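You operate a simulated robot arm through the tools that you are given. There is no shell and no other tool.

You run a simulated robot arm. Do the job below in one go: nothing can be reset, and whatever is moved stays where it is left.

Task
Clamp the silver plate, then wipe its oil off with the white block.
Fine: clamp it in the fixture, where it stays; put the block back. Set down upright: white block. What is to be rubbed or washed off counts as gone when no trace of it is left.
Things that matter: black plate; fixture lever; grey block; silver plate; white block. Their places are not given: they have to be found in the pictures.

The check looks at the end state, three seconds after you hand in, the way a careful person would. Anything else that was tipped, shoved, dropped, spilled or broken makes it a failure.

Robot
A 7-joint arm with a fingered hand, fixed in place. Base frame: the origin is at the foot of the arm, x ahead of it, y to its left, z up. Readings come in m, degrees, newtons and seconds.
Its first joint turns from -166.0 to 166.0 degrees. Payload 4 kg.
The TCP is the grasp point between the finger pads, 0.03 m short of the fingertips. In the tool frame z runs along the fingers and y along their closing line. The gripper opens to 0.104 m. The gripper's body begins 0.035 m behind the TCP. The gripper is a hand of 4 fingers: y runs from the thumb to the fingers, the wrist lies at [-0.015, -0.113, -0.19] in the tool frame.
Orientation is that of the tool frame in the base frame, as a unit quaternion [x, y, z, w]. With the fingers straight down and the wrist toward the robot, the tool's x, y and z point along [0, 1, 0], [1, 0, 0] and [0, 0, -1] of the base frame.

Tools
- The arm moves only by the tool servo_tool. Its argument "commands" is a list of rows, each an object of numbers (a shift or turn left out is 0): "tx", "ty", "tz": the shift along the base's x, y, z in units of 300 mm (1.0 is 300 mm); "rx", "ry", "rz": the turn, a rotation vector about the base's x, y, z in units of 120 degrees (1.0 is 120 degrees). In form: [{"tx": .., "ty": .., "tz": .., "rx": .., "ry": .., "rz": ..}, ...]. A call has 1 to 20 rows; each row is the pose to reach, as a shift and turn from the pose commanded when the call began. A call with a number of a shift or a turn outside -1 to 1 is refused whole. Rows are played at 5 a second. More than 0.05 m and 8.6 degrees between two rows, and nothing of the call is played. Where a pose cannot be reached the arm comes as near as it can. A force on the tool above 40 N (or 10 N above the force at the start of the call, whichever is more), or a blocked arm, ends the call early, and 0.2 s more pass. In this call time passes only in rows, and 0.2 s behind the last. The reply holds the time, the measured pose of the TCP, the force on the tool along the base axes, the opening and the grip force, in the units named above and with some noise, with the torque about the TCP (base axes, N m) and any sound that the robot's microphone picked up.
- Cameras (640 x 400 px; columns grow to the right, rows downward): "scene" is fixed at [0.2178, -0.6506, 1.4064]; the picture's right is [0.71, -0.71, 0.00], its down [-0.67, -0.67, -0.33] and it looks along [0.24, 0.24, -0.94] (base axes); focal length 359 px, centre (320, 200). "wrist" rides on the gripper at [0.061, -0.092, -0.13] in the tool frame; the picture's right is [-0.81, 0.28, -0.52], its down [-0.53, -0.71, 0.46] and it looks along [-0.24, 0.64, 0.72] (tool axes); focal length 275 px, centre (320, 200).
- snapshot(camera): a new picture of that camera. No time passes.
- curl_fingers(index, middle, ring, thumb_bend, thumb_turn): sets how far each is bent, from 0 (flat) to 1 (curled in); at 0.3 the hand is open as for a grip, at 0.7 the pads meet at the TCP. One left out holds its place. A second passes; each finger stops where it meets its share of the squeeze, and holds until it gets a number again. It is the only way to open and close the hand. It gives what a move gives, with no picture; readings hold the bend of each and the force on the fingers (four entries, about 0 where the hand has none), thumb and palm. thumb_turn goes from beside the hand (0) to across from the fingers (1), as for a grip.
- measure_at(camera, pixels): there is no depth. For up to 12 entries [column, row, z] of the newest picture of that camera ("zoom" is the newest enlarged one), the place [x, y] in the base frame at which the ray of that pixel passes the height z, good to about 0.003 m. No time passes.
- zoom(camera, box): a new picture of the part [left, top, right, bottom] of that camera's present view, enlarged. No time passes.
- sign_off(): hands the job in; it is judged then, once.

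Leave the gripper open and the arm clear of the work at the hand-in unless told otherwise.

The tools are called by a JSON object that holds its "name" and its "arguments". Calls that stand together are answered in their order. servo_tool: Moves the arm, as the interface text tells. Its arguments: {"type":"object","properties":{"commands":{"type":"array","items":{"type":"object","properties":{"tx":{"type":"number"},"ty":{"type":"number"},"tz":{"type":"number"},"rx":{"type":"number"},"ry":{"type":"number"},"rz":{"type":"number"}}}}},"required":["commands"]} The other tools are called the same way: curl_fingers (index, middle, ring, thumb_bend, thumb_turn) moves the fingers one by one; snapshot (camera) takes a picture; measure_at (camera, pixels) gives the place at which the rays of pixels pass given heights; zoom (camera, box) takes an enlarged picture of a part of a camera's view; sign_off () hands the job in.

At the start:

```text
time_s: 0.0
eef_pos: [0.2583, -0.4734, 1.1072]
orientation: [0.707, 0.707, 0.0, 0.0]
wrist_force: [-0.4, -1.0, 0.2]
ft_torque: [-0.03, -0.02, -0.03]
width: 0.1038
grip_force: 0.0
shape: jaw
bend: [0.3, 0.3, 0.3, 0.3, 0.98]
finger forces: [0.1, 0.0, 0.1, 0.1, 0.0, 0.0]
```

scene: 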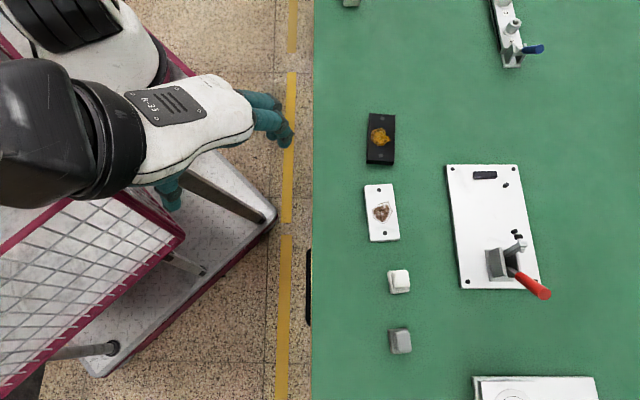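
wrist: 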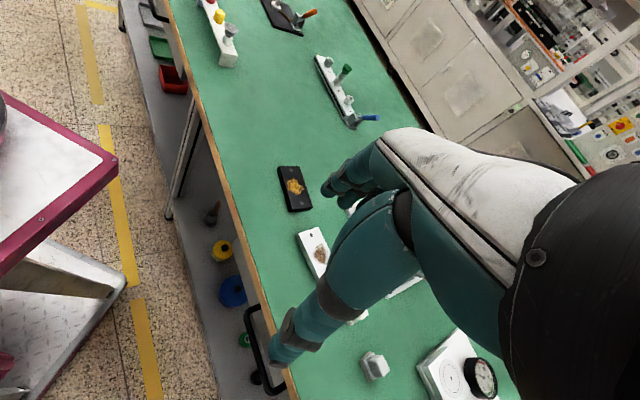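

I see a black plate near (380,140), a silver plate near (381,212), a white block near (399,281), a grey block near (400,341) and a fixture with a red lever around (500,230). I'll zoom in on these for detail.

{"name": "zoom", "arguments": {"camera": "scene", "box": [430, 150, 560, 310]}}

{"name": "zoom", "arguments": {"camera": "scene", "box": [340, 100, 440, 260]}}

{"name": "zoom", "arguments": {"camera": "scene", "box": [360, 250, 440, 370]}}

```text
2.50 times, centred on (495, 230) of scene
```

zoom: 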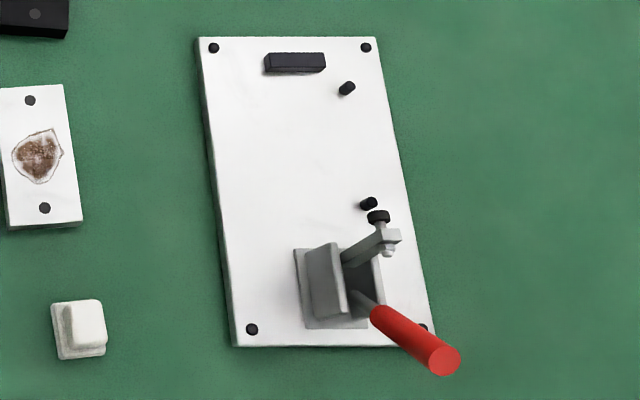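

```text
2.50 times, centred on (390, 180) of scene
```

zoom: 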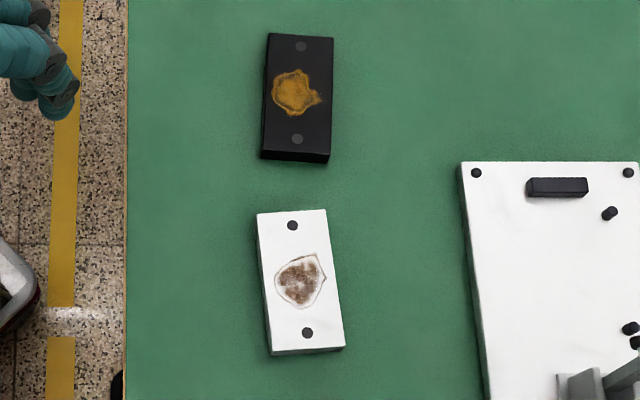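

```text
3.33 times, centred on (400, 310) of scene
```

zoom: 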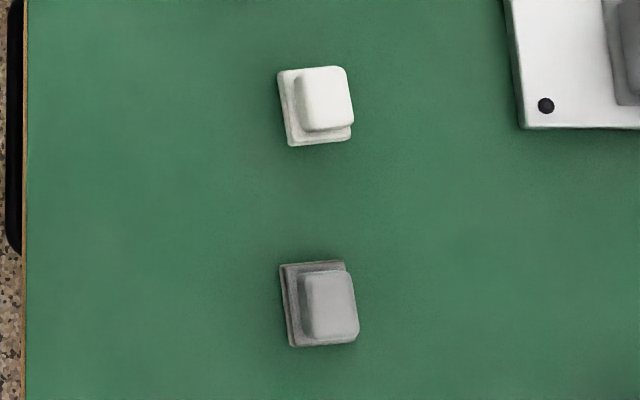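

The height of the work surface isn't given. I'll find it by measuring the same points from both cameras, the black plate centre and a corner of the silver plate, at several heights.

{"name": "measure_at", "arguments": {"camera": "scene", "pixels": [[380, 137, 0.0], [380, 137, 0.2], [380, 137, 0.4], [380, 137, 0.6], [380, 137, 0.8], [379, 192, 0.0], [379, 192, 0.4], [379, 192, 0.8]]}}

{"name": "measure_at", "arguments": {"camera": "wrist", "pixels": [[293, 187, 0.0], [293, 187, 0.2], [293, 187, 0.4], [293, 187, 0.6], [293, 187, 0.8], [311, 234, 0.0], [311, 234, 0.4], [311, 234, 0.8]]}}

{"name": "zoom", "arguments": {"camera": "wrist", "box": [240, 140, 360, 300]}}

```text
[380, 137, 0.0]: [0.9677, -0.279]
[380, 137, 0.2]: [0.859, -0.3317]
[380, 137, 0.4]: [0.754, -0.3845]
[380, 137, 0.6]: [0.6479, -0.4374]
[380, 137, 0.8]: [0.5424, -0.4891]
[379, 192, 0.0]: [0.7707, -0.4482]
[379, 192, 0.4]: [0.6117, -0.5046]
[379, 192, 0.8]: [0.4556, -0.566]
```

```text
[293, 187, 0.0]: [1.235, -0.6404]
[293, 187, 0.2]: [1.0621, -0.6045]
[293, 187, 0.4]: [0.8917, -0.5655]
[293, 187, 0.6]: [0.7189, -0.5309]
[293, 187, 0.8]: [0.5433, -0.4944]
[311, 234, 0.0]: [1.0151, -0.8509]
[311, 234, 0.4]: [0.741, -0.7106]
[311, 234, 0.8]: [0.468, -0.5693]
```

```text
2.50 times, centred on (300, 220) of wrist
```

zoom: 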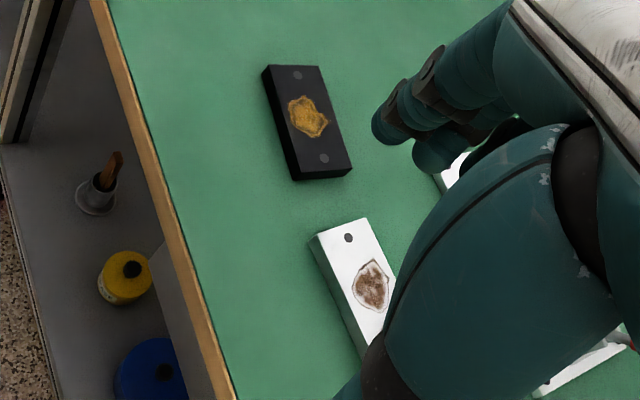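

The two views agree at a plate-top height of about 0.80 m. Next I measure the silver plate's holes and corners, the fixture features and the blocks at around that height.

{"name": "measure_at", "arguments": {"camera": "scene", "pixels": [[378.8, 190, 0.8], [384.8, 232.8, 0.8], [364.8, 185.2, 0.8], [392.4, 183.6, 0.8], [399.6, 238.4, 0.8], [370.4, 240.8, 0.8], [400.9, 279.4, 0.8], [402.5, 341.5, 0.8], [313, 200, 0.78], [313, 350, 0.78]]}}

{"name": "measure_at", "arguments": {"camera": "scene", "pixels": [[452.2, 168.8, 0.8], [513, 168.8, 0.8], [467.4, 281.6, 0.8], [485, 175.2, 0.8], [505.8, 185.2, 0.8], [514.2, 231.2, 0.8], [545, 294, 0.8], [545, 294, 0.9], [520, 236, 0.85], [475, 170, 0.8]]}}

```text
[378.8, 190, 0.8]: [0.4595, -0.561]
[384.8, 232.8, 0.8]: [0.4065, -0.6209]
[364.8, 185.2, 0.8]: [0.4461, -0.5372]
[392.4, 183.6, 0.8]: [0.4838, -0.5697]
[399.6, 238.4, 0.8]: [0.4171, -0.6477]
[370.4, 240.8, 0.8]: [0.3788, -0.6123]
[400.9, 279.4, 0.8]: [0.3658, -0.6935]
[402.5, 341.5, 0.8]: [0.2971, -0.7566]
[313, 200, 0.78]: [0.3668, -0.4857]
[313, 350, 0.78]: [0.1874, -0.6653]
```

```text
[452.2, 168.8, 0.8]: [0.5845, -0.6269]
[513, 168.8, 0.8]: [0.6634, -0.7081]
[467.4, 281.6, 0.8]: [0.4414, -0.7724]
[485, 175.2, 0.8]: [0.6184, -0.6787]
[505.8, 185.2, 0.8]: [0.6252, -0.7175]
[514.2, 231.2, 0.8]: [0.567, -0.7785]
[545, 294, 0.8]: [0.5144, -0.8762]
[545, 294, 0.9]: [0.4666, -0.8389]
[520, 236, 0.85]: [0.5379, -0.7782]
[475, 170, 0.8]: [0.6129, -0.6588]
```

At z = 0.8 the silver plate is about 0.10 × 0.05 m, centred near (0.433, -0.591). The fixture has its stop near (0.618, -0.679), pins near (0.625, -0.718) and (0.567, -0.779), and a toggle clamp near its lower end. I need a closer look, so I'll move the hand over the block area at safe height, turning it 45° toward the table, and take a wrist picture.

{"name": "servo_tool", "arguments": {"commands": [{"tx": 0.034, "ty": -0.075, "tz": -0.027, "rz": -0.054}, {"tx": 0.069, "ty": -0.15, "tz": -0.054, "rz": -0.107}, {"tx": 0.103, "ty": -0.224, "tz": -0.081, "rz": -0.161}, {"tx": 0.137, "ty": -0.299, "tz": -0.109, "rz": -0.214}, {"tx": 0.171, "ty": -0.374, "tz": -0.136, "rz": -0.268}, {"tx": 0.206, "ty": -0.449, "tz": -0.163, "rz": -0.321}, {"tx": 0.24, "ty": -0.523, "tz": -0.19, "rz": -0.375}]}}

{"name": "snapshot", "arguments": {"camera": "wrist"}}

{"name": "snapshot", "arguments": {"camera": "scene"}}

```text
time_s: 1.6
eef_pos: [0.331, -0.6286, 1.0486]
orientation: [0.924, 0.382, 0.0, 0.0]
wrist_force: [0.0, -0.4, -0.6]
ft_torque: [0.01, 0.02, -0.01]
width: 0.1035
grip_force: 0.0
shape: jaw
bend: [0.3, 0.3, 0.3, 0.3, 0.98]
finger forces: [0.1, 0.0, 0.1, 0.0, 0.0, 0.1]
```

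```text
taken
```

wrist: 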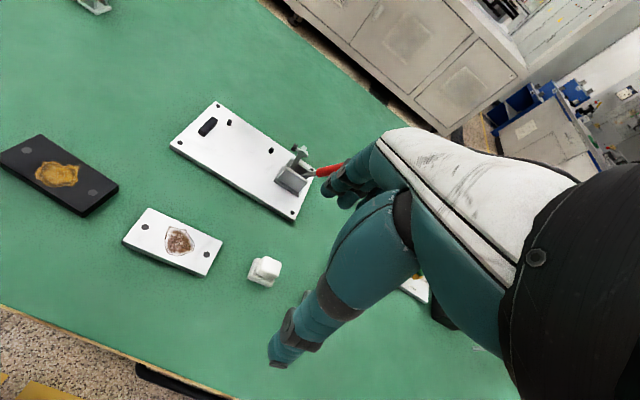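

```text
taken
```

scene: 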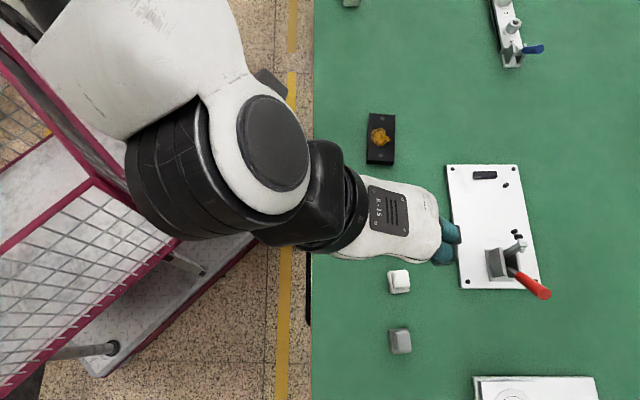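

Now the wrist picture shows both plates, the white block and the fixture clearly. I'll zoom in on the fixture and the plate and block area in the wrist view.

{"name": "zoom", "arguments": {"camera": "wrist", "box": [160, 90, 352, 230]}}

{"name": "zoom", "arguments": {"camera": "wrist", "box": [110, 190, 300, 310]}}

{"name": "zoom", "arguments": {"camera": "wrist", "box": [260, 130, 360, 210]}}

```text
2.86 times, centred on (256, 160) of wrist
```

zoom: 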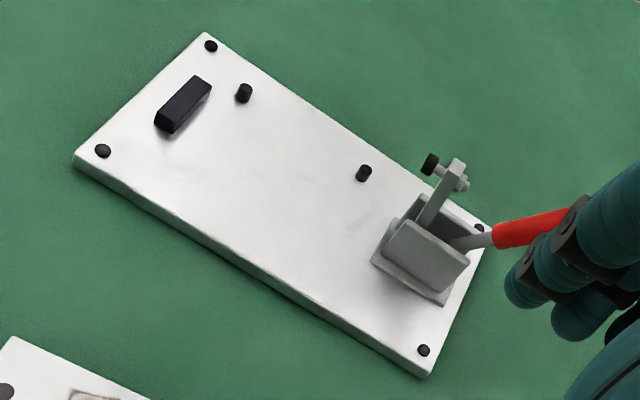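

```text
3.33 times, centred on (205, 250) of wrist
```

zoom: 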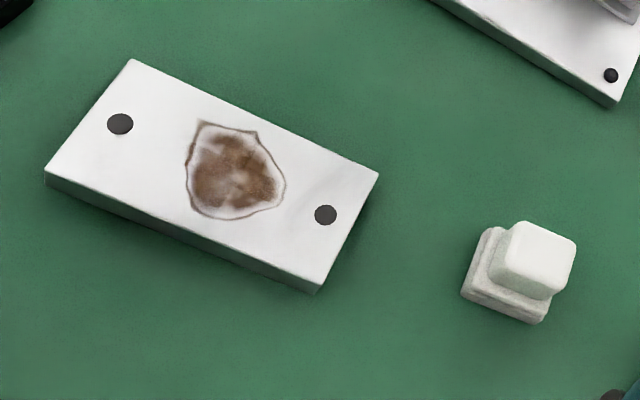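

```text
5.00 times, centred on (310, 170) of wrist
```

zoom: 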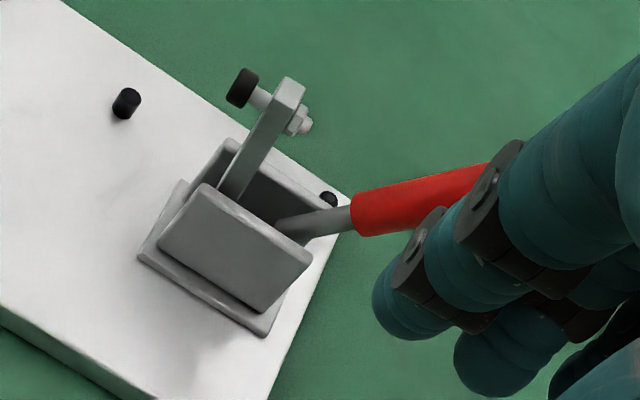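

The clamp arm now stands upright with its black tip pointing toward the stop, and the red handle points back and away. Closing should mean swinging the handle up and forward. To fix the heights, I'll measure the same points in the wrist view at two heights each.

{"name": "measure_at", "arguments": {"camera": "wrist", "pixels": [[179.7, 142.85, 0.78], [179.7, 142.85, 0.82], [217.8, 106.1, 0.78], [217.8, 106.1, 0.82], [292.05, 212.5, 0.78], [292.05, 212.5, 0.82], [145, 227.2, 0.78], [145, 227.2, 0.82], [206.5, 254.5, 0.78], [206.5, 254.5, 0.82]]}}

{"name": "measure_at", "arguments": {"camera": "scene", "pixels": [[452.2, 168.8, 0.78], [452.2, 168.8, 0.82], [513, 168.8, 0.78], [513, 168.8, 0.82], [467.4, 281.6, 0.78], [467.4, 281.6, 0.82], [378.8, 190, 0.78], [378.8, 190, 0.82], [384.8, 232.8, 0.78], [384.8, 232.8, 0.82]]}}

```text
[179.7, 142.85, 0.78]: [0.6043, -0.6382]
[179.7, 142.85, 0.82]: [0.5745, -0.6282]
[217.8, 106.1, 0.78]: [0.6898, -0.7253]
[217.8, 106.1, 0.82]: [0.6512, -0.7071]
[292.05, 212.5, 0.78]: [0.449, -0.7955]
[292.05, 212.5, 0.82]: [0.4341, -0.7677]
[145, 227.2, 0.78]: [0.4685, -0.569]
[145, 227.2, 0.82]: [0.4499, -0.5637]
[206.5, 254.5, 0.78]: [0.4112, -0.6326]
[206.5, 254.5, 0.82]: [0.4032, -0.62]
```

```text
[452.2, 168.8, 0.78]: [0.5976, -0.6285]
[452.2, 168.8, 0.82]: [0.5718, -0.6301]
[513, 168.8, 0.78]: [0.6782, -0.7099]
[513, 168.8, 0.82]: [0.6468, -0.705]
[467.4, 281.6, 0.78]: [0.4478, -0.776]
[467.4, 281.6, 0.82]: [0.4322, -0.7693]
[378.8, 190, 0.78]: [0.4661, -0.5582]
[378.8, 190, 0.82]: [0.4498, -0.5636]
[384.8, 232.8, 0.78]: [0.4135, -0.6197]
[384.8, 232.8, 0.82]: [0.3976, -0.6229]
```

Both views agree near z ≈ 0.817 for the plate top and for the top of the fixture base. Next I triangulate the clamp parts (start of the red grip, black tip), the pins and the stop.

{"name": "measure_at", "arguments": {"camera": "wrist", "pixels": [[317, 172.4, 0.84], [317, 172.4, 0.9], [294.6, 147.6, 0.86], [294.6, 147.6, 0.92], [229.4, 121.2, 0.82], [229.4, 121.2, 0.84], [271.4, 149.2, 0.82], [271.4, 149.2, 0.84], [208, 125, 0.82], [208, 125, 0.84], [306, 155, 0.86], [306, 155, 0.92]]}}

{"name": "measure_at", "arguments": {"camera": "scene", "pixels": [[517, 275.2, 0.84], [517, 275.2, 0.9], [518.2, 236.8, 0.86], [518.2, 236.8, 0.92], [507, 184, 0.82], [507, 184, 0.84], [515, 230.8, 0.82], [515, 230.8, 0.84], [485, 173.2, 0.82], [485, 173.2, 0.84], [521.8, 247, 0.86], [521.8, 247, 0.92]]}}

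{"name": "measure_at", "arguments": {"camera": "scene", "pixels": [[544.5, 294.5, 0.84], [544.5, 294.5, 0.88], [544.5, 294.5, 0.92], [396, 290, 0.8], [387.6, 271, 0.8], [405, 290.2, 0.8]]}}

```text
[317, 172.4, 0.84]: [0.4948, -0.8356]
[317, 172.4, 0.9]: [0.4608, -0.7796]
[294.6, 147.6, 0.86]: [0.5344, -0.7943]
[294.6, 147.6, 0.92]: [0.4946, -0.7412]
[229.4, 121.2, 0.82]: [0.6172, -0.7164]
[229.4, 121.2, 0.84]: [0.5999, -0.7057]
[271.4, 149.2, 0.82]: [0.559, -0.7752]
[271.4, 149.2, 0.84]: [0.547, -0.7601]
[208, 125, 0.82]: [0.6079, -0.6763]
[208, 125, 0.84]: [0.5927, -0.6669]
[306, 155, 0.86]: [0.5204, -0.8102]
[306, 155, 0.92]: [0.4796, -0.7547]
```

```text
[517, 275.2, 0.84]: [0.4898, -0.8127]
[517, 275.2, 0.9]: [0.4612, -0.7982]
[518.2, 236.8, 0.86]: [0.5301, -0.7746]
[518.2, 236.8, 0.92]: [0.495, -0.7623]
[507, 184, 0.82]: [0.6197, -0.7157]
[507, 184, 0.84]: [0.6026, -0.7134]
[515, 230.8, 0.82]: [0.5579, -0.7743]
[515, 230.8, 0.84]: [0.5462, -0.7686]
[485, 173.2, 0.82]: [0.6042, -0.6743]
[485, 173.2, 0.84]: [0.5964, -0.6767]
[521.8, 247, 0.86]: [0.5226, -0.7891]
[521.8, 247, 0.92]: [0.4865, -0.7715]
```

```text
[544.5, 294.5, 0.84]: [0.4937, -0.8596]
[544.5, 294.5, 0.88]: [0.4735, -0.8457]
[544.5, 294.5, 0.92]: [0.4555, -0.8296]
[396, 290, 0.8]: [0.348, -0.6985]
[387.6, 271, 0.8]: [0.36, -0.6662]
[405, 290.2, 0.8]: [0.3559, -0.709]
```

The clamp sits in the vertical plane through the stop, parallel to the fixture's long axis, which lies at 45°. The handle seems to point up and back. I want a lower side view of the clamp, so I'll shift the hand sideways and lower it, staying above the blocks.

{"name": "servo_tool", "arguments": {"commands": [{"tx": -0.07, "ty": -0.071, "tz": -0.082}, {"tx": -0.139, "ty": -0.142, "tz": -0.165}, {"tx": -0.209, "ty": -0.214, "tz": -0.247}, {"tx": -0.278, "ty": -0.285, "tz": -0.329}]}}

{"name": "snapshot", "arguments": {"camera": "wrist"}}

{"name": "zoom", "arguments": {"camera": "wrist", "box": [200, 10, 328, 110]}}

```text
time_s: 2.6
eef_pos: [0.247, -0.7151, 0.9516]
orientation: [0.924, 0.383, 0.0, 0.0]
wrist_force: [0.3, 0.5, 0.0]
ft_torque: [0.0, 0.01, -0.01]
width: 0.1037
grip_force: 0.1
shape: jaw
bend: [0.3, 0.3, 0.3, 0.3, 0.98]
finger forces: [0.1, 0.1, 0.0, 0.1, 0.0, 0.0]
```

```text
taken
```

wrist: 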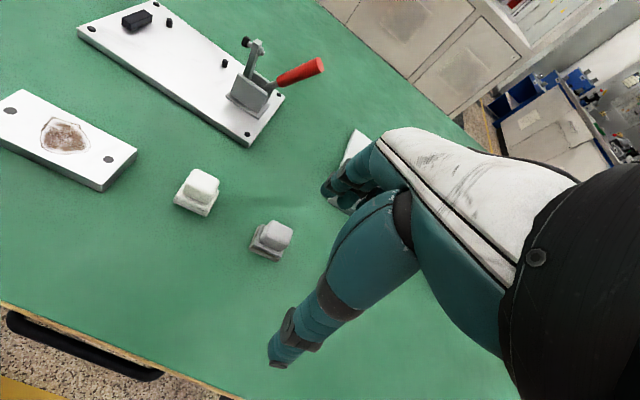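

```text
4.00 times, centred on (264, 60) of wrist
```

zoom: 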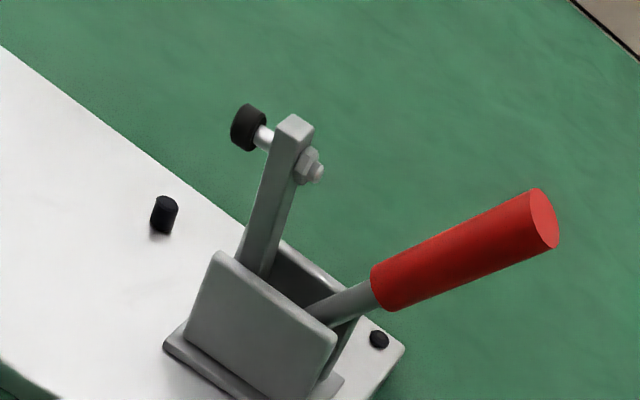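

The side view shows the handle leaning back about 30° from vertical and the arm nearly upright, which looks like a horizontal-type toggle. I'll zoom in on the blocks and the silver plate from this view to get their sizes and the table height.

{"name": "zoom", "arguments": {"camera": "wrist", "box": [165, 155, 229, 225]}}

{"name": "zoom", "arguments": {"camera": "wrist", "box": [0, 80, 150, 200]}}

{"name": "zoom", "arguments": {"camera": "wrist", "box": [60, 0, 220, 100]}}

{"name": "zoom", "arguments": {"camera": "scene", "box": [380, 260, 420, 300]}}

```text
5.71 times, centred on (197, 190) of wrist
```

zoom: 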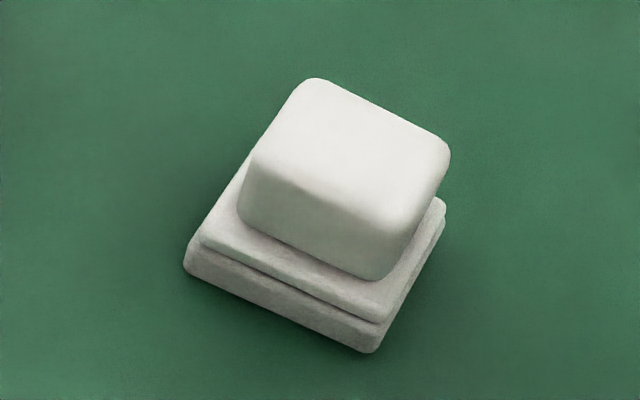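

```text
3.33 times, centred on (75, 140) of wrist
```

zoom: 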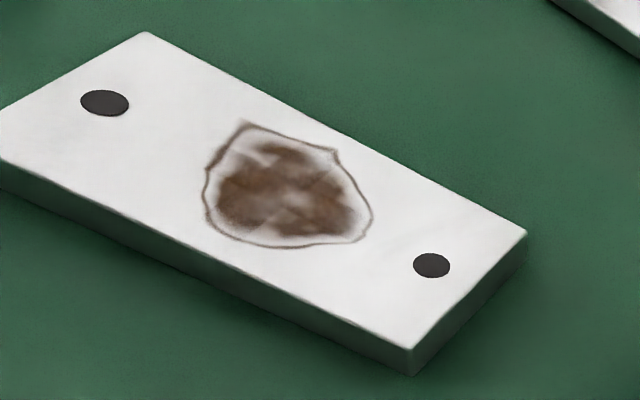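

```text
4.00 times, centred on (140, 50) of wrist
```

zoom: 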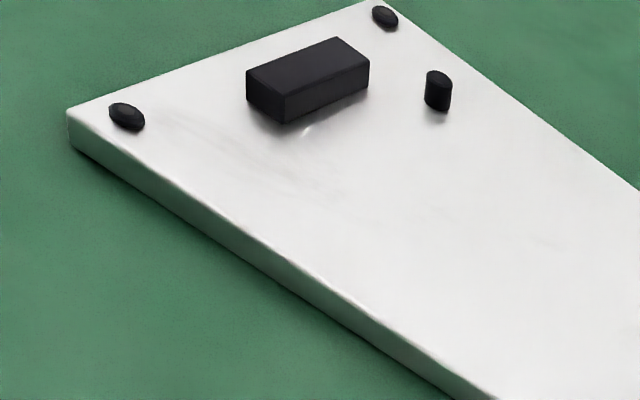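

```text
10.00 times, centred on (400, 280) of scene
```

zoom: 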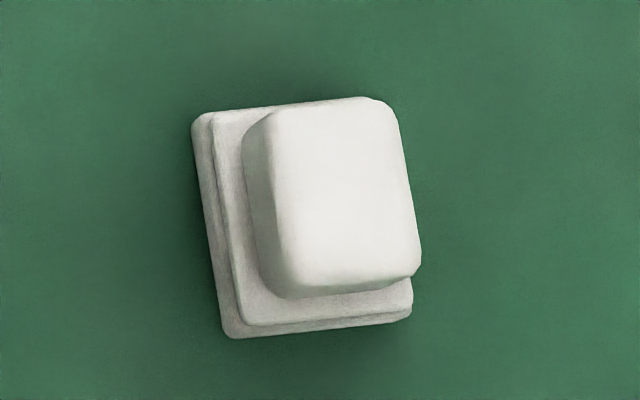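

I'll pair the bottom corners of the white block's pad and of the plate in both views to get the table height.

{"name": "measure_at", "arguments": {"camera": "wrist", "pixels": [[173.4, 200.85, 0.79], [173.4, 200.85, 0.81], [204.9, 216.25, 0.79], [204.9, 216.25, 0.81], [102.6, 184.7, 0.8], [102.6, 184.7, 0.82], [136.5, 149.6, 0.8], [136.5, 149.6, 0.82], [102.6, 192.5, 0.79], [102.6, 192.5, 0.81], [136.5, 156.8, 0.79], [136.5, 156.8, 0.81]]}}

{"name": "measure_at", "arguments": {"camera": "scene", "pixels": [[388, 271.3, 0.79], [388, 271.3, 0.81], [391.2, 293.7, 0.79], [391.2, 293.7, 0.81], [370.4, 240.8, 0.8], [370.4, 240.8, 0.82], [399.6, 238.4, 0.8], [399.6, 238.4, 0.82], [408.8, 291.8, 0.79], [408.8, 291.8, 0.81]]}}

```text
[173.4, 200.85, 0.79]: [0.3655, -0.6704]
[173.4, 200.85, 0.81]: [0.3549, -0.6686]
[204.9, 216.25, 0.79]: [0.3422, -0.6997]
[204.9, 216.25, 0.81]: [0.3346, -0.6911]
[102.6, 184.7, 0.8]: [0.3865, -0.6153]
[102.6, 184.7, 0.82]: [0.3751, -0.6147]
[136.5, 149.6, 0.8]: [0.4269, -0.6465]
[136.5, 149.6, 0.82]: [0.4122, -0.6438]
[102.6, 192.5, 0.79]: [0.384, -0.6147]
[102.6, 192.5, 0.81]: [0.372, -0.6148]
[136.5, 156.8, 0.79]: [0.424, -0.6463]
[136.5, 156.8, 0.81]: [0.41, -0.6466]
```

```text
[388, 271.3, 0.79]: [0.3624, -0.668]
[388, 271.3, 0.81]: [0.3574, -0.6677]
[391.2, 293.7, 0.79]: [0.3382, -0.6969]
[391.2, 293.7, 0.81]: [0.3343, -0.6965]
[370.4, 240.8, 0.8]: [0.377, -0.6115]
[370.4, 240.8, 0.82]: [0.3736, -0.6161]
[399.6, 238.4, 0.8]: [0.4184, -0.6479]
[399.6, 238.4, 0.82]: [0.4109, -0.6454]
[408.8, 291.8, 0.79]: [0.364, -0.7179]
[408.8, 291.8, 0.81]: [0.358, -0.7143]
```

This puts the table at z ≈ 0.80, the plate about 0.015 m thick, and the white block centred near (0.361, -0.692) with its long side at about 51°. I'll zoom in on the hand itself to see where the fingers are.

{"name": "zoom", "arguments": {"camera": "wrist", "box": [250, 120, 442, 380]}}

{"name": "snapshot", "arguments": {"camera": "scene"}}

```text
1.54 times, centred on (346, 250) of wrist
```

zoom: 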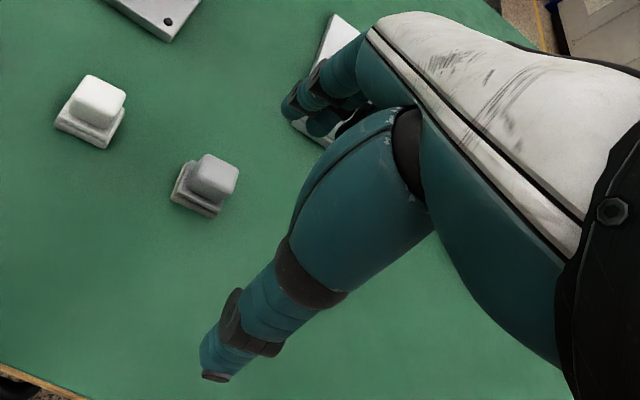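

```text
taken
```

scene: 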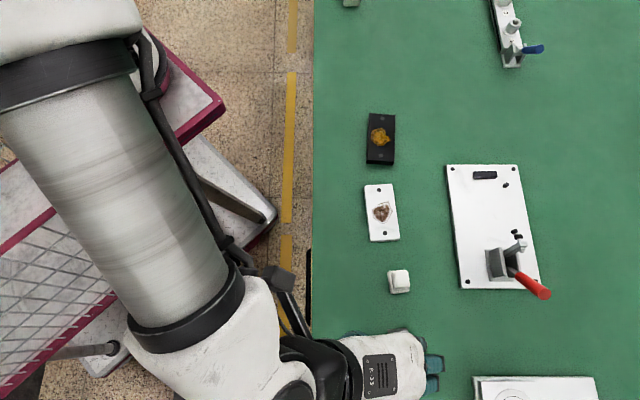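

Before the grasp I take an enlarged view of the silver plate in the scene camera and measure its corners precisely.

{"name": "zoom", "arguments": {"camera": "scene", "box": [352, 177, 412, 249]}}

{"name": "zoom", "arguments": {"camera": "scene", "box": [470, 160, 530, 240]}}

```text
5.56 times, centred on (382, 213) of scene
```

zoom: 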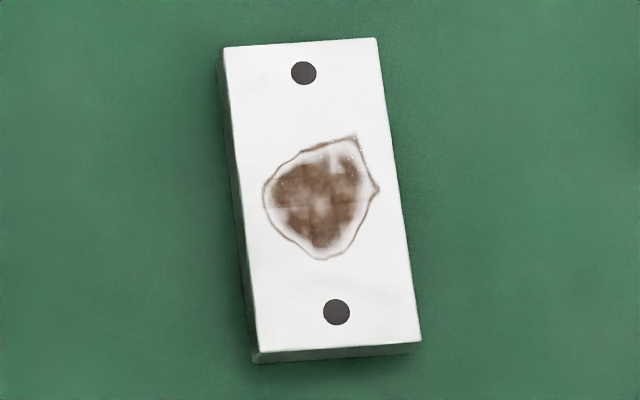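

```text
5.00 times, centred on (500, 200) of scene
```

zoom: 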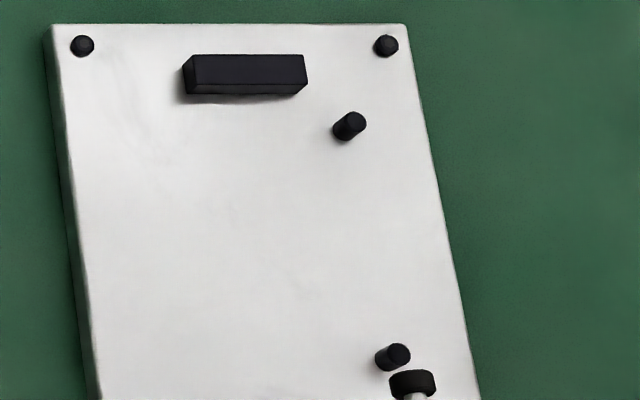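

{"name": "measure_at", "arguments": {"camera": "scene", "pixels": [[364.54, 185.46, 0.816], [392.08, 183.84, 0.816], [400.0, 238.38, 0.816], [370.84, 240.36, 0.816], [378.94, 190.14, 0.816], [384.88, 233.16, 0.816]]}}

{"name": "measure_at", "arguments": {"camera": "scene", "pixels": [[475.2, 177.2, 0.827], [497.4, 176.8, 0.827], [495.6, 179, 0.816], [506.8, 184.4, 0.827], [505, 186.2, 0.816], [515.4, 230.8, 0.827], [513.2, 232.4, 0.816]]}}

```text
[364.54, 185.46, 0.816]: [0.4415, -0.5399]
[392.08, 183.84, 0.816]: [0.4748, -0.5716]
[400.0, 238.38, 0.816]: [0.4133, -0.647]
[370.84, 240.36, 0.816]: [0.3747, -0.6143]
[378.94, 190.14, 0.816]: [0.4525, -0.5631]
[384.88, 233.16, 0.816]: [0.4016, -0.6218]
```

```text
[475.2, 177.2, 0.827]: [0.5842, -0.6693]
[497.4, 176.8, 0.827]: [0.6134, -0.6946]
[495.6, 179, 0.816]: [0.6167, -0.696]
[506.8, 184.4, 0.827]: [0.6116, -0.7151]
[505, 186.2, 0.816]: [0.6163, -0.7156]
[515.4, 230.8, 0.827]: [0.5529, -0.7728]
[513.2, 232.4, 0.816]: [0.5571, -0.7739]
```

The plate centre is about (0.4265, -0.593) with its long axis at about 49°. The stop face and pins put the seated plate centre near (0.5675, -0.720) at 45°. I'll check where the fingers sit across the hand by measuring the finger pixels (433,362) and (433,383) in the scene view.

{"name": "zoom", "arguments": {"camera": "scene", "box": [330, 320, 460, 400]}}

{"name": "measure_at", "arguments": {"camera": "scene", "pixels": [[440, 353, 0.96], [440, 372, 0.96], [440, 375, 0.96], [440, 392, 0.96], [403, 335, 0.98], [403, 399, 0.98]]}}

```text
4.92 times, centred on (395, 360) of scene
```

zoom: 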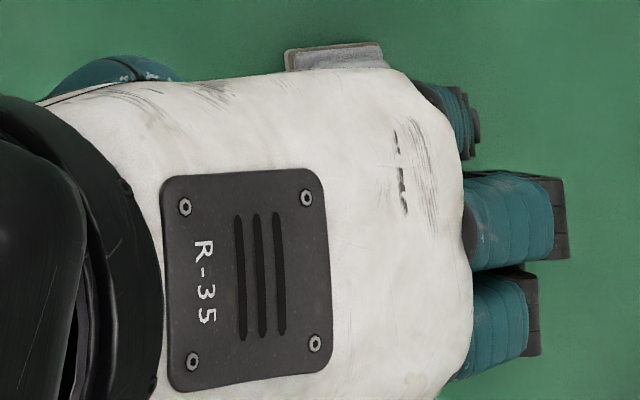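

```text
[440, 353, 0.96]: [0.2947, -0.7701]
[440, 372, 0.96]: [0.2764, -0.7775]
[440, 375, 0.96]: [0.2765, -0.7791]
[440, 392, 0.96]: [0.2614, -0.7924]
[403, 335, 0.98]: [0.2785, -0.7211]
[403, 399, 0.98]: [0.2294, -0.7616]
```

In the scene view the three fingers sit roughly at tool x = +0.008, -0.012 and -0.036, with the thumb opposite x ≈ 0. To fit the fingers between the two pins later, I'll grasp the plate about 10 mm off centre toward its far end. First I move above it, turned 4° to match the plate.

{"name": "servo_tool", "arguments": {"commands": [{"tx": 0.103, "ty": 0.072, "tz": -0.01, "rz": 0.006}, {"tx": 0.207, "ty": 0.144, "tz": -0.02, "rz": 0.011}, {"tx": 0.31, "ty": 0.216, "tz": -0.03, "rz": 0.017}, {"tx": 0.414, "ty": 0.288, "tz": -0.04, "rz": 0.022}, {"tx": 0.517, "ty": 0.36, "tz": -0.055, "rz": 0.028}, {"tx": 0.62, "ty": 0.432, "tz": -0.072, "rz": 0.033}]}}

{"name": "snapshot", "arguments": {"camera": "wrist"}}

{"name": "snapshot", "arguments": {"camera": "scene"}}

```text
time_s: 4.0
eef_pos: [0.434, -0.5852, 0.9284]
orientation: [0.91, 0.414, 0.0, 0.0]
wrist_force: [0.6, -0.8, 0.8]
ft_torque: [-0.05, 0.0, 0.0]
width: 0.1038
grip_force: 0.0
shape: jaw
bend: [0.3, 0.3, 0.3, 0.3, 0.98]
finger forces: [0.0, 0.0, 0.1, 0.1, 0.0, 0.0]
```

```text
taken
```

wrist: 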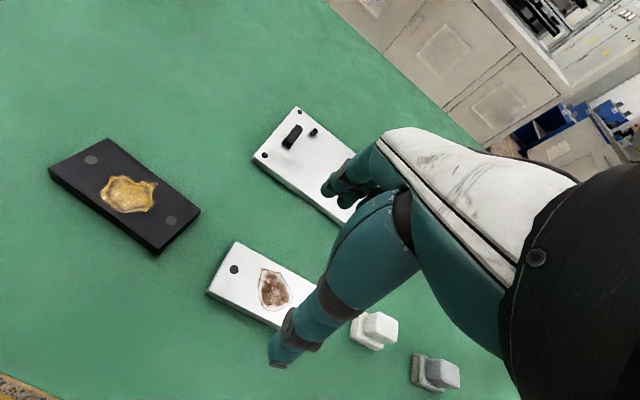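

```text
taken
```

scene: 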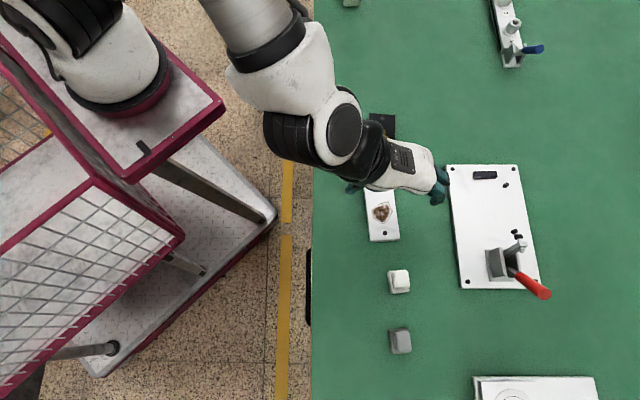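

The hand is lined up over the plate: TCP at (0.434, -0.585), closing line across the plate's short side. I descend to TCP z ≈ 0.838, so the fingertips straddle the plate just above the table, and check the picture and force.

{"name": "servo_tool", "arguments": {"commands": [{"tz": -0.1}, {"tz": -0.2}, {"tz": -0.26}, {"tz": -0.3}]}}

{"name": "zoom", "arguments": {"camera": "wrist", "box": [160, 160, 416, 380]}}

{"name": "zoom", "arguments": {"camera": "scene", "box": [330, 150, 470, 250]}}

```text
time_s: 5.0
eef_pos: [0.4338, -0.5865, 0.8412]
orientation: [0.91, 0.415, 0.0, 0.0]
wrist_force: [0.5, -0.3, -0.4]
ft_torque: [0.01, -0.02, 0.0]
width: 0.1035
grip_force: 0.0
shape: jaw
bend: [0.3, 0.3, 0.3, 0.3, 0.98]
finger forces: [0.0, 0.0, 0.0, 0.0, 0.1, 0.0]
```

```text
1.82 times, centred on (288, 270) of wrist
```

zoom: 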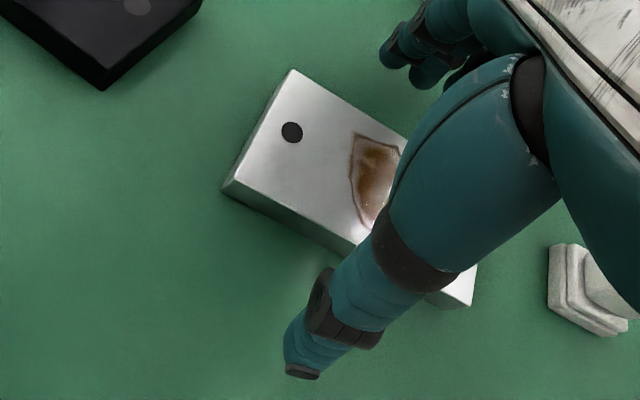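

```text
4.00 times, centred on (400, 200) of scene
```

zoom: 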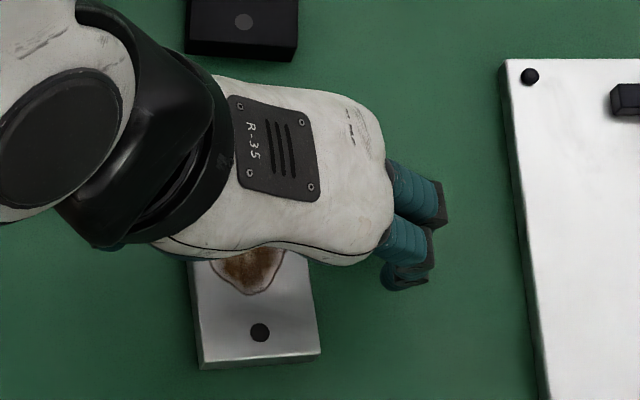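

No contact yet; z reads 0.841. I'll measure where the finger and thumb tips lie relative to the plate.

{"name": "measure_at", "arguments": {"camera": "scene", "pixels": [[429, 201, 0.83], [427, 213, 0.825], [422, 221, 0.82], [430, 195, 0.83], [418, 223, 0.815]]}}

{"name": "measure_at", "arguments": {"camera": "wrist", "pixels": [[277, 363.4, 0.811], [329, 187, 0.83], [341, 200, 0.83]]}}

{"name": "zoom", "arguments": {"camera": "scene", "box": [405, 180, 445, 230]}}

```text
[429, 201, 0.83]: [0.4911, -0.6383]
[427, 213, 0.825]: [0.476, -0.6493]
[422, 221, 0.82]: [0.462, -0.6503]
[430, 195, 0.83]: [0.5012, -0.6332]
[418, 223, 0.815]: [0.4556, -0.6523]
```

```text
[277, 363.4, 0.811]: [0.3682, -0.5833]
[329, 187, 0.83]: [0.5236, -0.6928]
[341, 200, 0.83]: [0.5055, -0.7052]
```

```text
8.00 times, centred on (425, 205) of scene
```

zoom: 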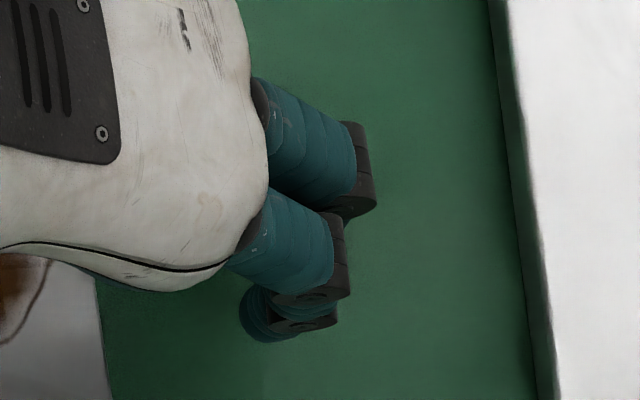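

The finger footprint actually runs from about x = +0.008 to -0.05, with the thumb at x ≈ 0. I'll shift the hand another 6 mm along the plate, lower it 4 mm, then close with moderate bends.

{"name": "servo_tool", "arguments": {"commands": [{"tx": 0.013, "ty": 0.015}, {"tx": 0.013, "ty": 0.015, "tz": -0.014}]}}

{"name": "curl_fingers", "arguments": {"index": 0.45, "middle": 0.45, "ring": 0.45, "thumb_bend": 0.45, "thumb_turn": 1.0}}

{"name": "zoom", "arguments": {"camera": "wrist", "box": [160, 160, 416, 380]}}

{"name": "zoom", "arguments": {"camera": "scene", "box": [330, 150, 470, 250]}}

```text
time_s: 5.6
eef_pos: [0.4366, -0.5813, 0.8344]
orientation: [0.91, 0.414, -0.001, 0.0]
wrist_force: [-1.5, 0.0, -0.6]
ft_torque: [-0.01, -0.03, 0.02]
width: 0.1037
grip_force: 0.1
shape: jaw
bend: [0.3, 0.3, 0.3, 0.3, 0.98]
finger forces: [0.0, 0.0, 0.1, 0.0, 0.0, 0.1]
```

```text
time_s: 6.6
eef_pos: [0.4377, -0.5822, 0.8353]
orientation: [0.91, 0.415, 0.0, -0.001]
wrist_force: [-0.3, 0.7, -0.1]
ft_torque: [-0.01, 0.01, -0.01]
width: 0.0655
grip_force: 0.1
shape: fingers
bend: [0.45, 0.45, 0.45, 0.45, 0.99]
finger forces: [0.0, 0.0, 0.0, 0.0, 0.0, 0.0]
```

```text
1.82 times, centred on (288, 270) of wrist
```

zoom: 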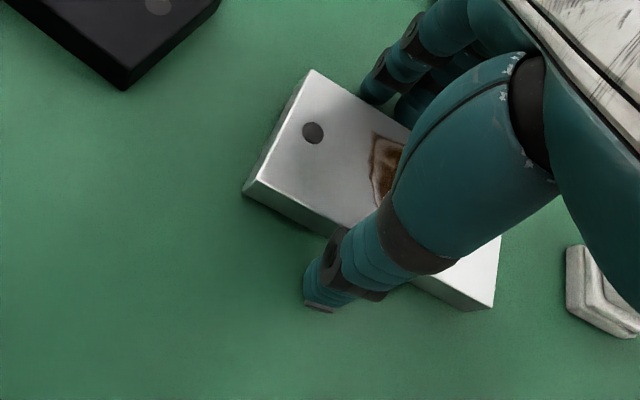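

```text
4.00 times, centred on (400, 200) of scene
```

zoom: 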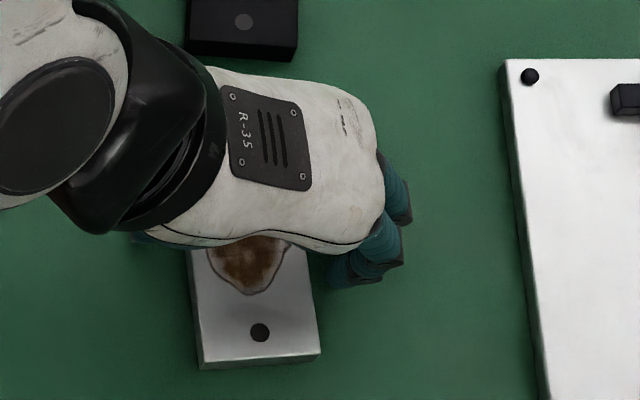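

At bend 0.45 the opening is 0.0655 and the fingers frame the plate without touching it. Now I close fully onto the plate.

{"name": "curl_fingers", "arguments": {"index": 0.7, "middle": 0.7, "ring": 0.7, "thumb_bend": 0.7}}

{"name": "zoom", "arguments": {"camera": "wrist", "box": [160, 160, 416, 380]}}

{"name": "zoom", "arguments": {"camera": "scene", "box": [330, 150, 470, 250]}}

```text
time_s: 7.6
eef_pos: [0.4361, -0.582, 0.8358]
orientation: [0.91, 0.415, 0.0, 0.0]
wrist_force: [0.2, 0.0, 0.3]
ft_torque: [0.04, 0.01, -0.01]
width: 0.0456
grip_force: 18.5
shape: fingers
bend: [0.6, 0.63, 0.63, 0.5, 0.99]
finger forces: [7.0, 6.8, 5.1, 0.1, 19.1, 0.0]
```

```text
1.82 times, centred on (288, 270) of wrist
```

zoom: 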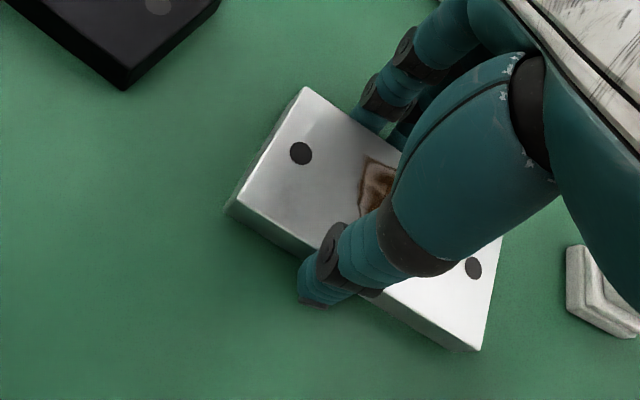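

```text
4.00 times, centred on (400, 200) of scene
```

zoom: 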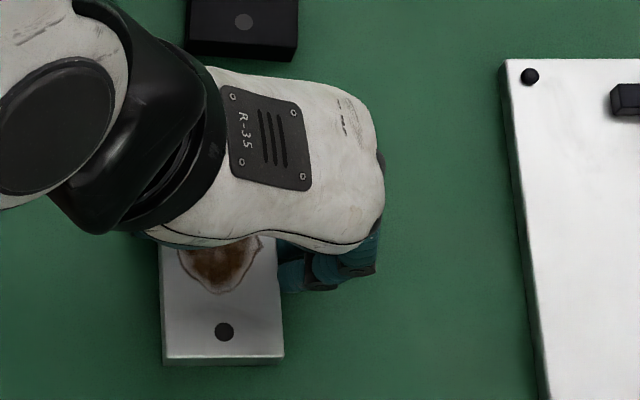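

Grip force is 18.5 N, shared over all fingers. The plate shifted a little toward the thumb and turned slightly as the hand closed. I lift it straight up slowly and check the hold.

{"name": "servo_tool", "arguments": {"commands": [{"tz": 0.03}, {"tz": 0.07}, {"tz": 0.14}, {"tz": 0.22}, {"tz": 0.28}]}}

{"name": "snapshot", "arguments": {"camera": "wrist"}}

{"name": "snapshot", "arguments": {"camera": "scene"}}

{"name": "zoom", "arguments": {"camera": "wrist", "box": [200, 160, 456, 380]}}

{"name": "zoom", "arguments": {"camera": "scene", "box": [330, 150, 470, 250]}}

```text
time_s: 8.8
eef_pos: [0.4378, -0.5809, 0.9193]
orientation: [0.91, 0.414, -0.001, 0.0]
wrist_force: [0.6, 0.0, -2.0]
ft_torque: [0.02, 0.0, -0.01]
width: 0.0458
grip_force: 19.1
shape: fingers
bend: [0.6, 0.63, 0.63, 0.5, 0.99]
finger forces: [6.9, 6.8, 5.1, 0.0, 18.9, 0.0]
```

```text
taken
```

wrist: 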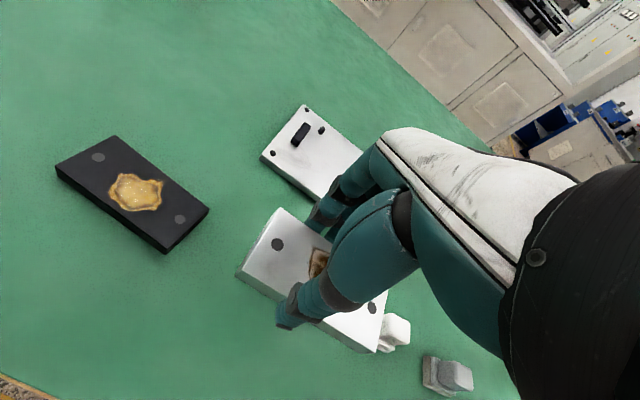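

```text
taken
```

scene: 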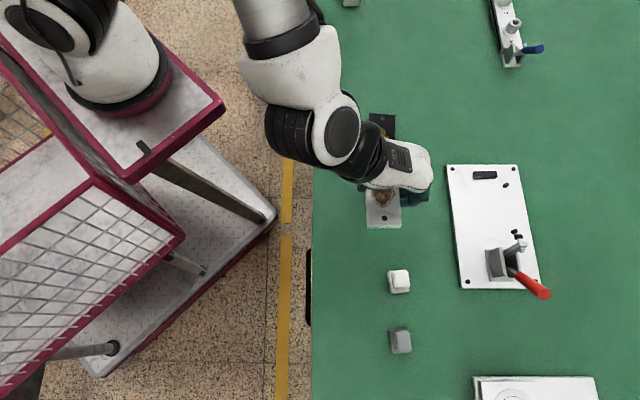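

```text
1.82 times, centred on (328, 270) of wrist
```

zoom: 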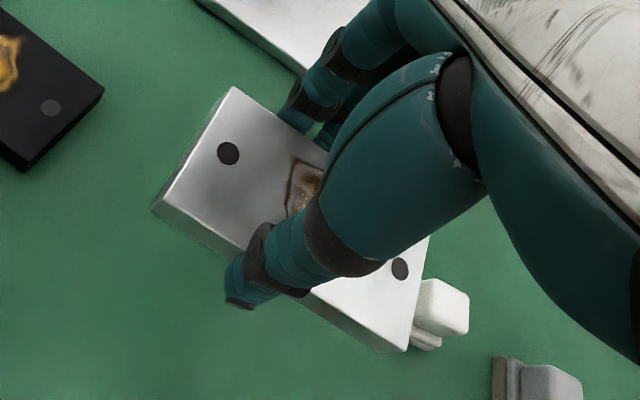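

```text
4.00 times, centred on (400, 200) of scene
```

zoom: 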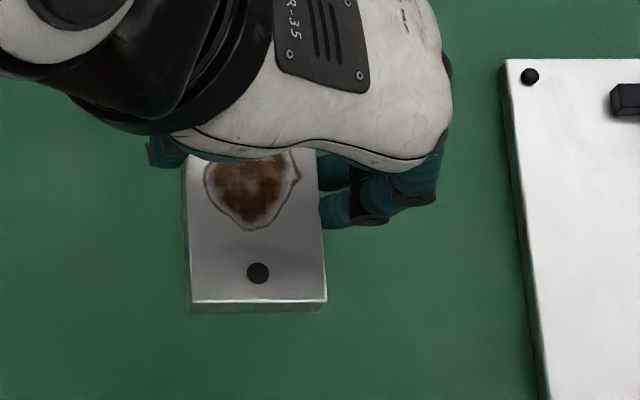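

The plate is held and weighs about 2 N. It now sits at about 45° azimuth, matching the fixture. I'll measure plate edge points and the finger edges in the scene view at the held height.

{"name": "measure_at", "arguments": {"camera": "scene", "pixels": [[367.5, 225, 0.9], [401.5, 225, 0.9], [366.3, 191, 0.9], [403, 207, 0.895], [403, 197.5, 0.895], [384.5, 218.2, 0.9]]}}

{"name": "measure_at", "arguments": {"camera": "wrist", "pixels": [[277.4, 244.7, 0.9], [372, 308, 0.9], [281.25, 207.8, 0.9], [237.2, 274.4, 0.9], [374.75, 352.5, 0.9], [307.6, 221.6, 0.895]]}}

```text
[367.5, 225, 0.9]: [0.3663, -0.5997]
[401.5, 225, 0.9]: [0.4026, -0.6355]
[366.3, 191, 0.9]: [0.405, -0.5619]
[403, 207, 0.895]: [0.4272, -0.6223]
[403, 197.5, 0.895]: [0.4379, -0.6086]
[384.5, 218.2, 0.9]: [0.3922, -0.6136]
```

```text
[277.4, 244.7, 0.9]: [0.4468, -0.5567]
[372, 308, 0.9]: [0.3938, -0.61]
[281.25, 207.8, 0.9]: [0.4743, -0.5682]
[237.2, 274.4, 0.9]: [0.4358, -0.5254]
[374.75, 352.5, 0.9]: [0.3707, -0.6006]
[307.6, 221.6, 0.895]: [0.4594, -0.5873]
```

Both cameras agree: the held plate's centre is 12.6 mm short of the TCP along the fixture axis and 11 mm toward the robot, at 45°. I carry it over the fixture at this height, to a spot 6 mm short of the stop and 8 mm short of the pins, then check with pictures.

{"name": "servo_tool", "arguments": {"commands": [{"tx": 0.08, "ty": -0.079}, {"tx": 0.18, "ty": -0.178}, {"tx": 0.28, "ty": -0.277}, {"tx": 0.38, "ty": -0.376}, {"tx": 0.457, "ty": -0.452}]}}

{"name": "snapshot", "arguments": {"camera": "wrist"}}

{"name": "snapshot", "arguments": {"camera": "scene"}}

{"name": "zoom", "arguments": {"camera": "scene", "box": [430, 130, 560, 300]}}

{"name": "zoom", "arguments": {"camera": "wrist", "box": [200, 140, 456, 380]}}

```text
time_s: 10.0
eef_pos: [0.5734, -0.7195, 0.9202]
orientation: [0.91, 0.414, 0.0, -0.001]
wrist_force: [0.4, -0.2, -2.0]
ft_torque: [0.01, -0.02, -0.01]
width: 0.0456
grip_force: 18.9
shape: fingers
bend: [0.6, 0.63, 0.63, 0.5, 0.99]
finger forces: [7.0, 6.7, 5.0, 0.0, 18.9, 0.1]
```

```text
taken
```

wrist: 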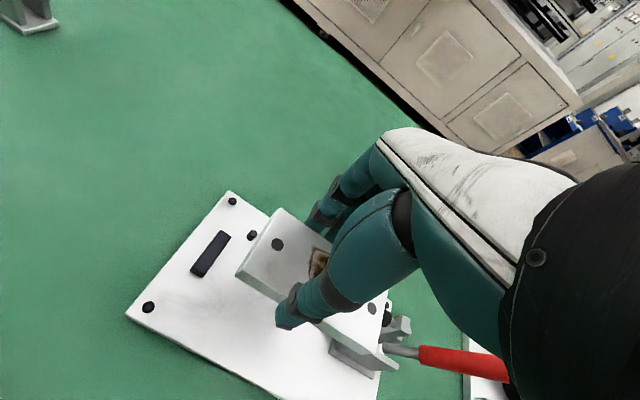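

```text
taken
```

scene: 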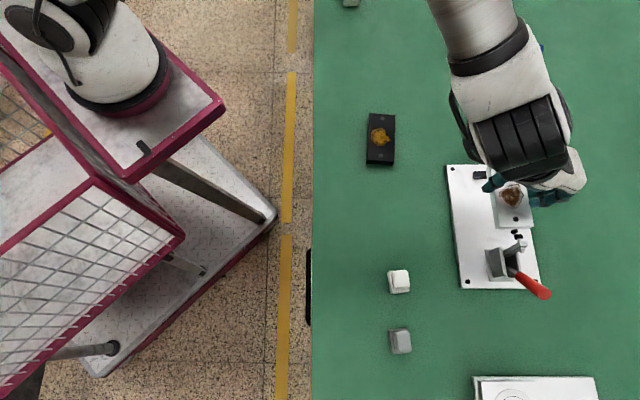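

```text
2.35 times, centred on (495, 215) of scene
```

zoom: 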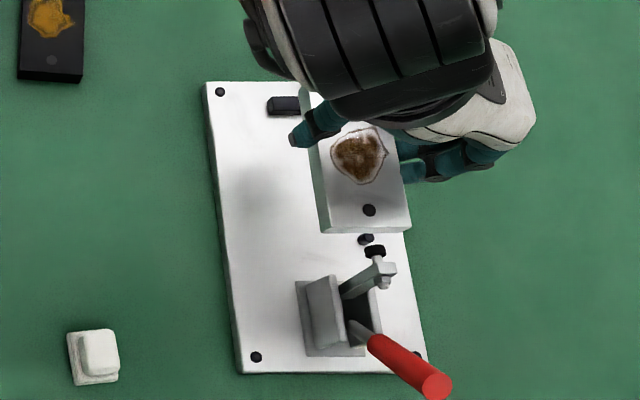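

```text
1.67 times, centred on (328, 260) of wrist
```

zoom: 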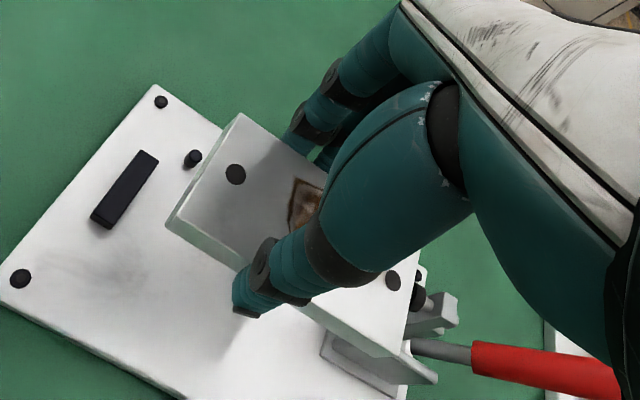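

Next I verify the held plate's position over the fixture by measuring the holes at the held height in both views.

{"name": "measure_at", "arguments": {"camera": "scene", "pixels": [[515.8, 219.25, 0.9], [489, 250, 0.82]]}}

{"name": "measure_at", "arguments": {"camera": "wrist", "pixels": [[277, 244.7, 0.9], [372, 308, 0.9], [210, 257, 0.83], [253, 235.5, 0.826], [148.5, 306.5, 0.818], [232, 201.5, 0.818]]}}

```text
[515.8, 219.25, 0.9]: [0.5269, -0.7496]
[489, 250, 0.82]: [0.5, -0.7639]
```

```text
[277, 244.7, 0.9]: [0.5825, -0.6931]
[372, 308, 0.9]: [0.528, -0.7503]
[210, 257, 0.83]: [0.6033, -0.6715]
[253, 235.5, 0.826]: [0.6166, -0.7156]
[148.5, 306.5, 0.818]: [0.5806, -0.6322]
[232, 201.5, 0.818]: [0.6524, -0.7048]
```

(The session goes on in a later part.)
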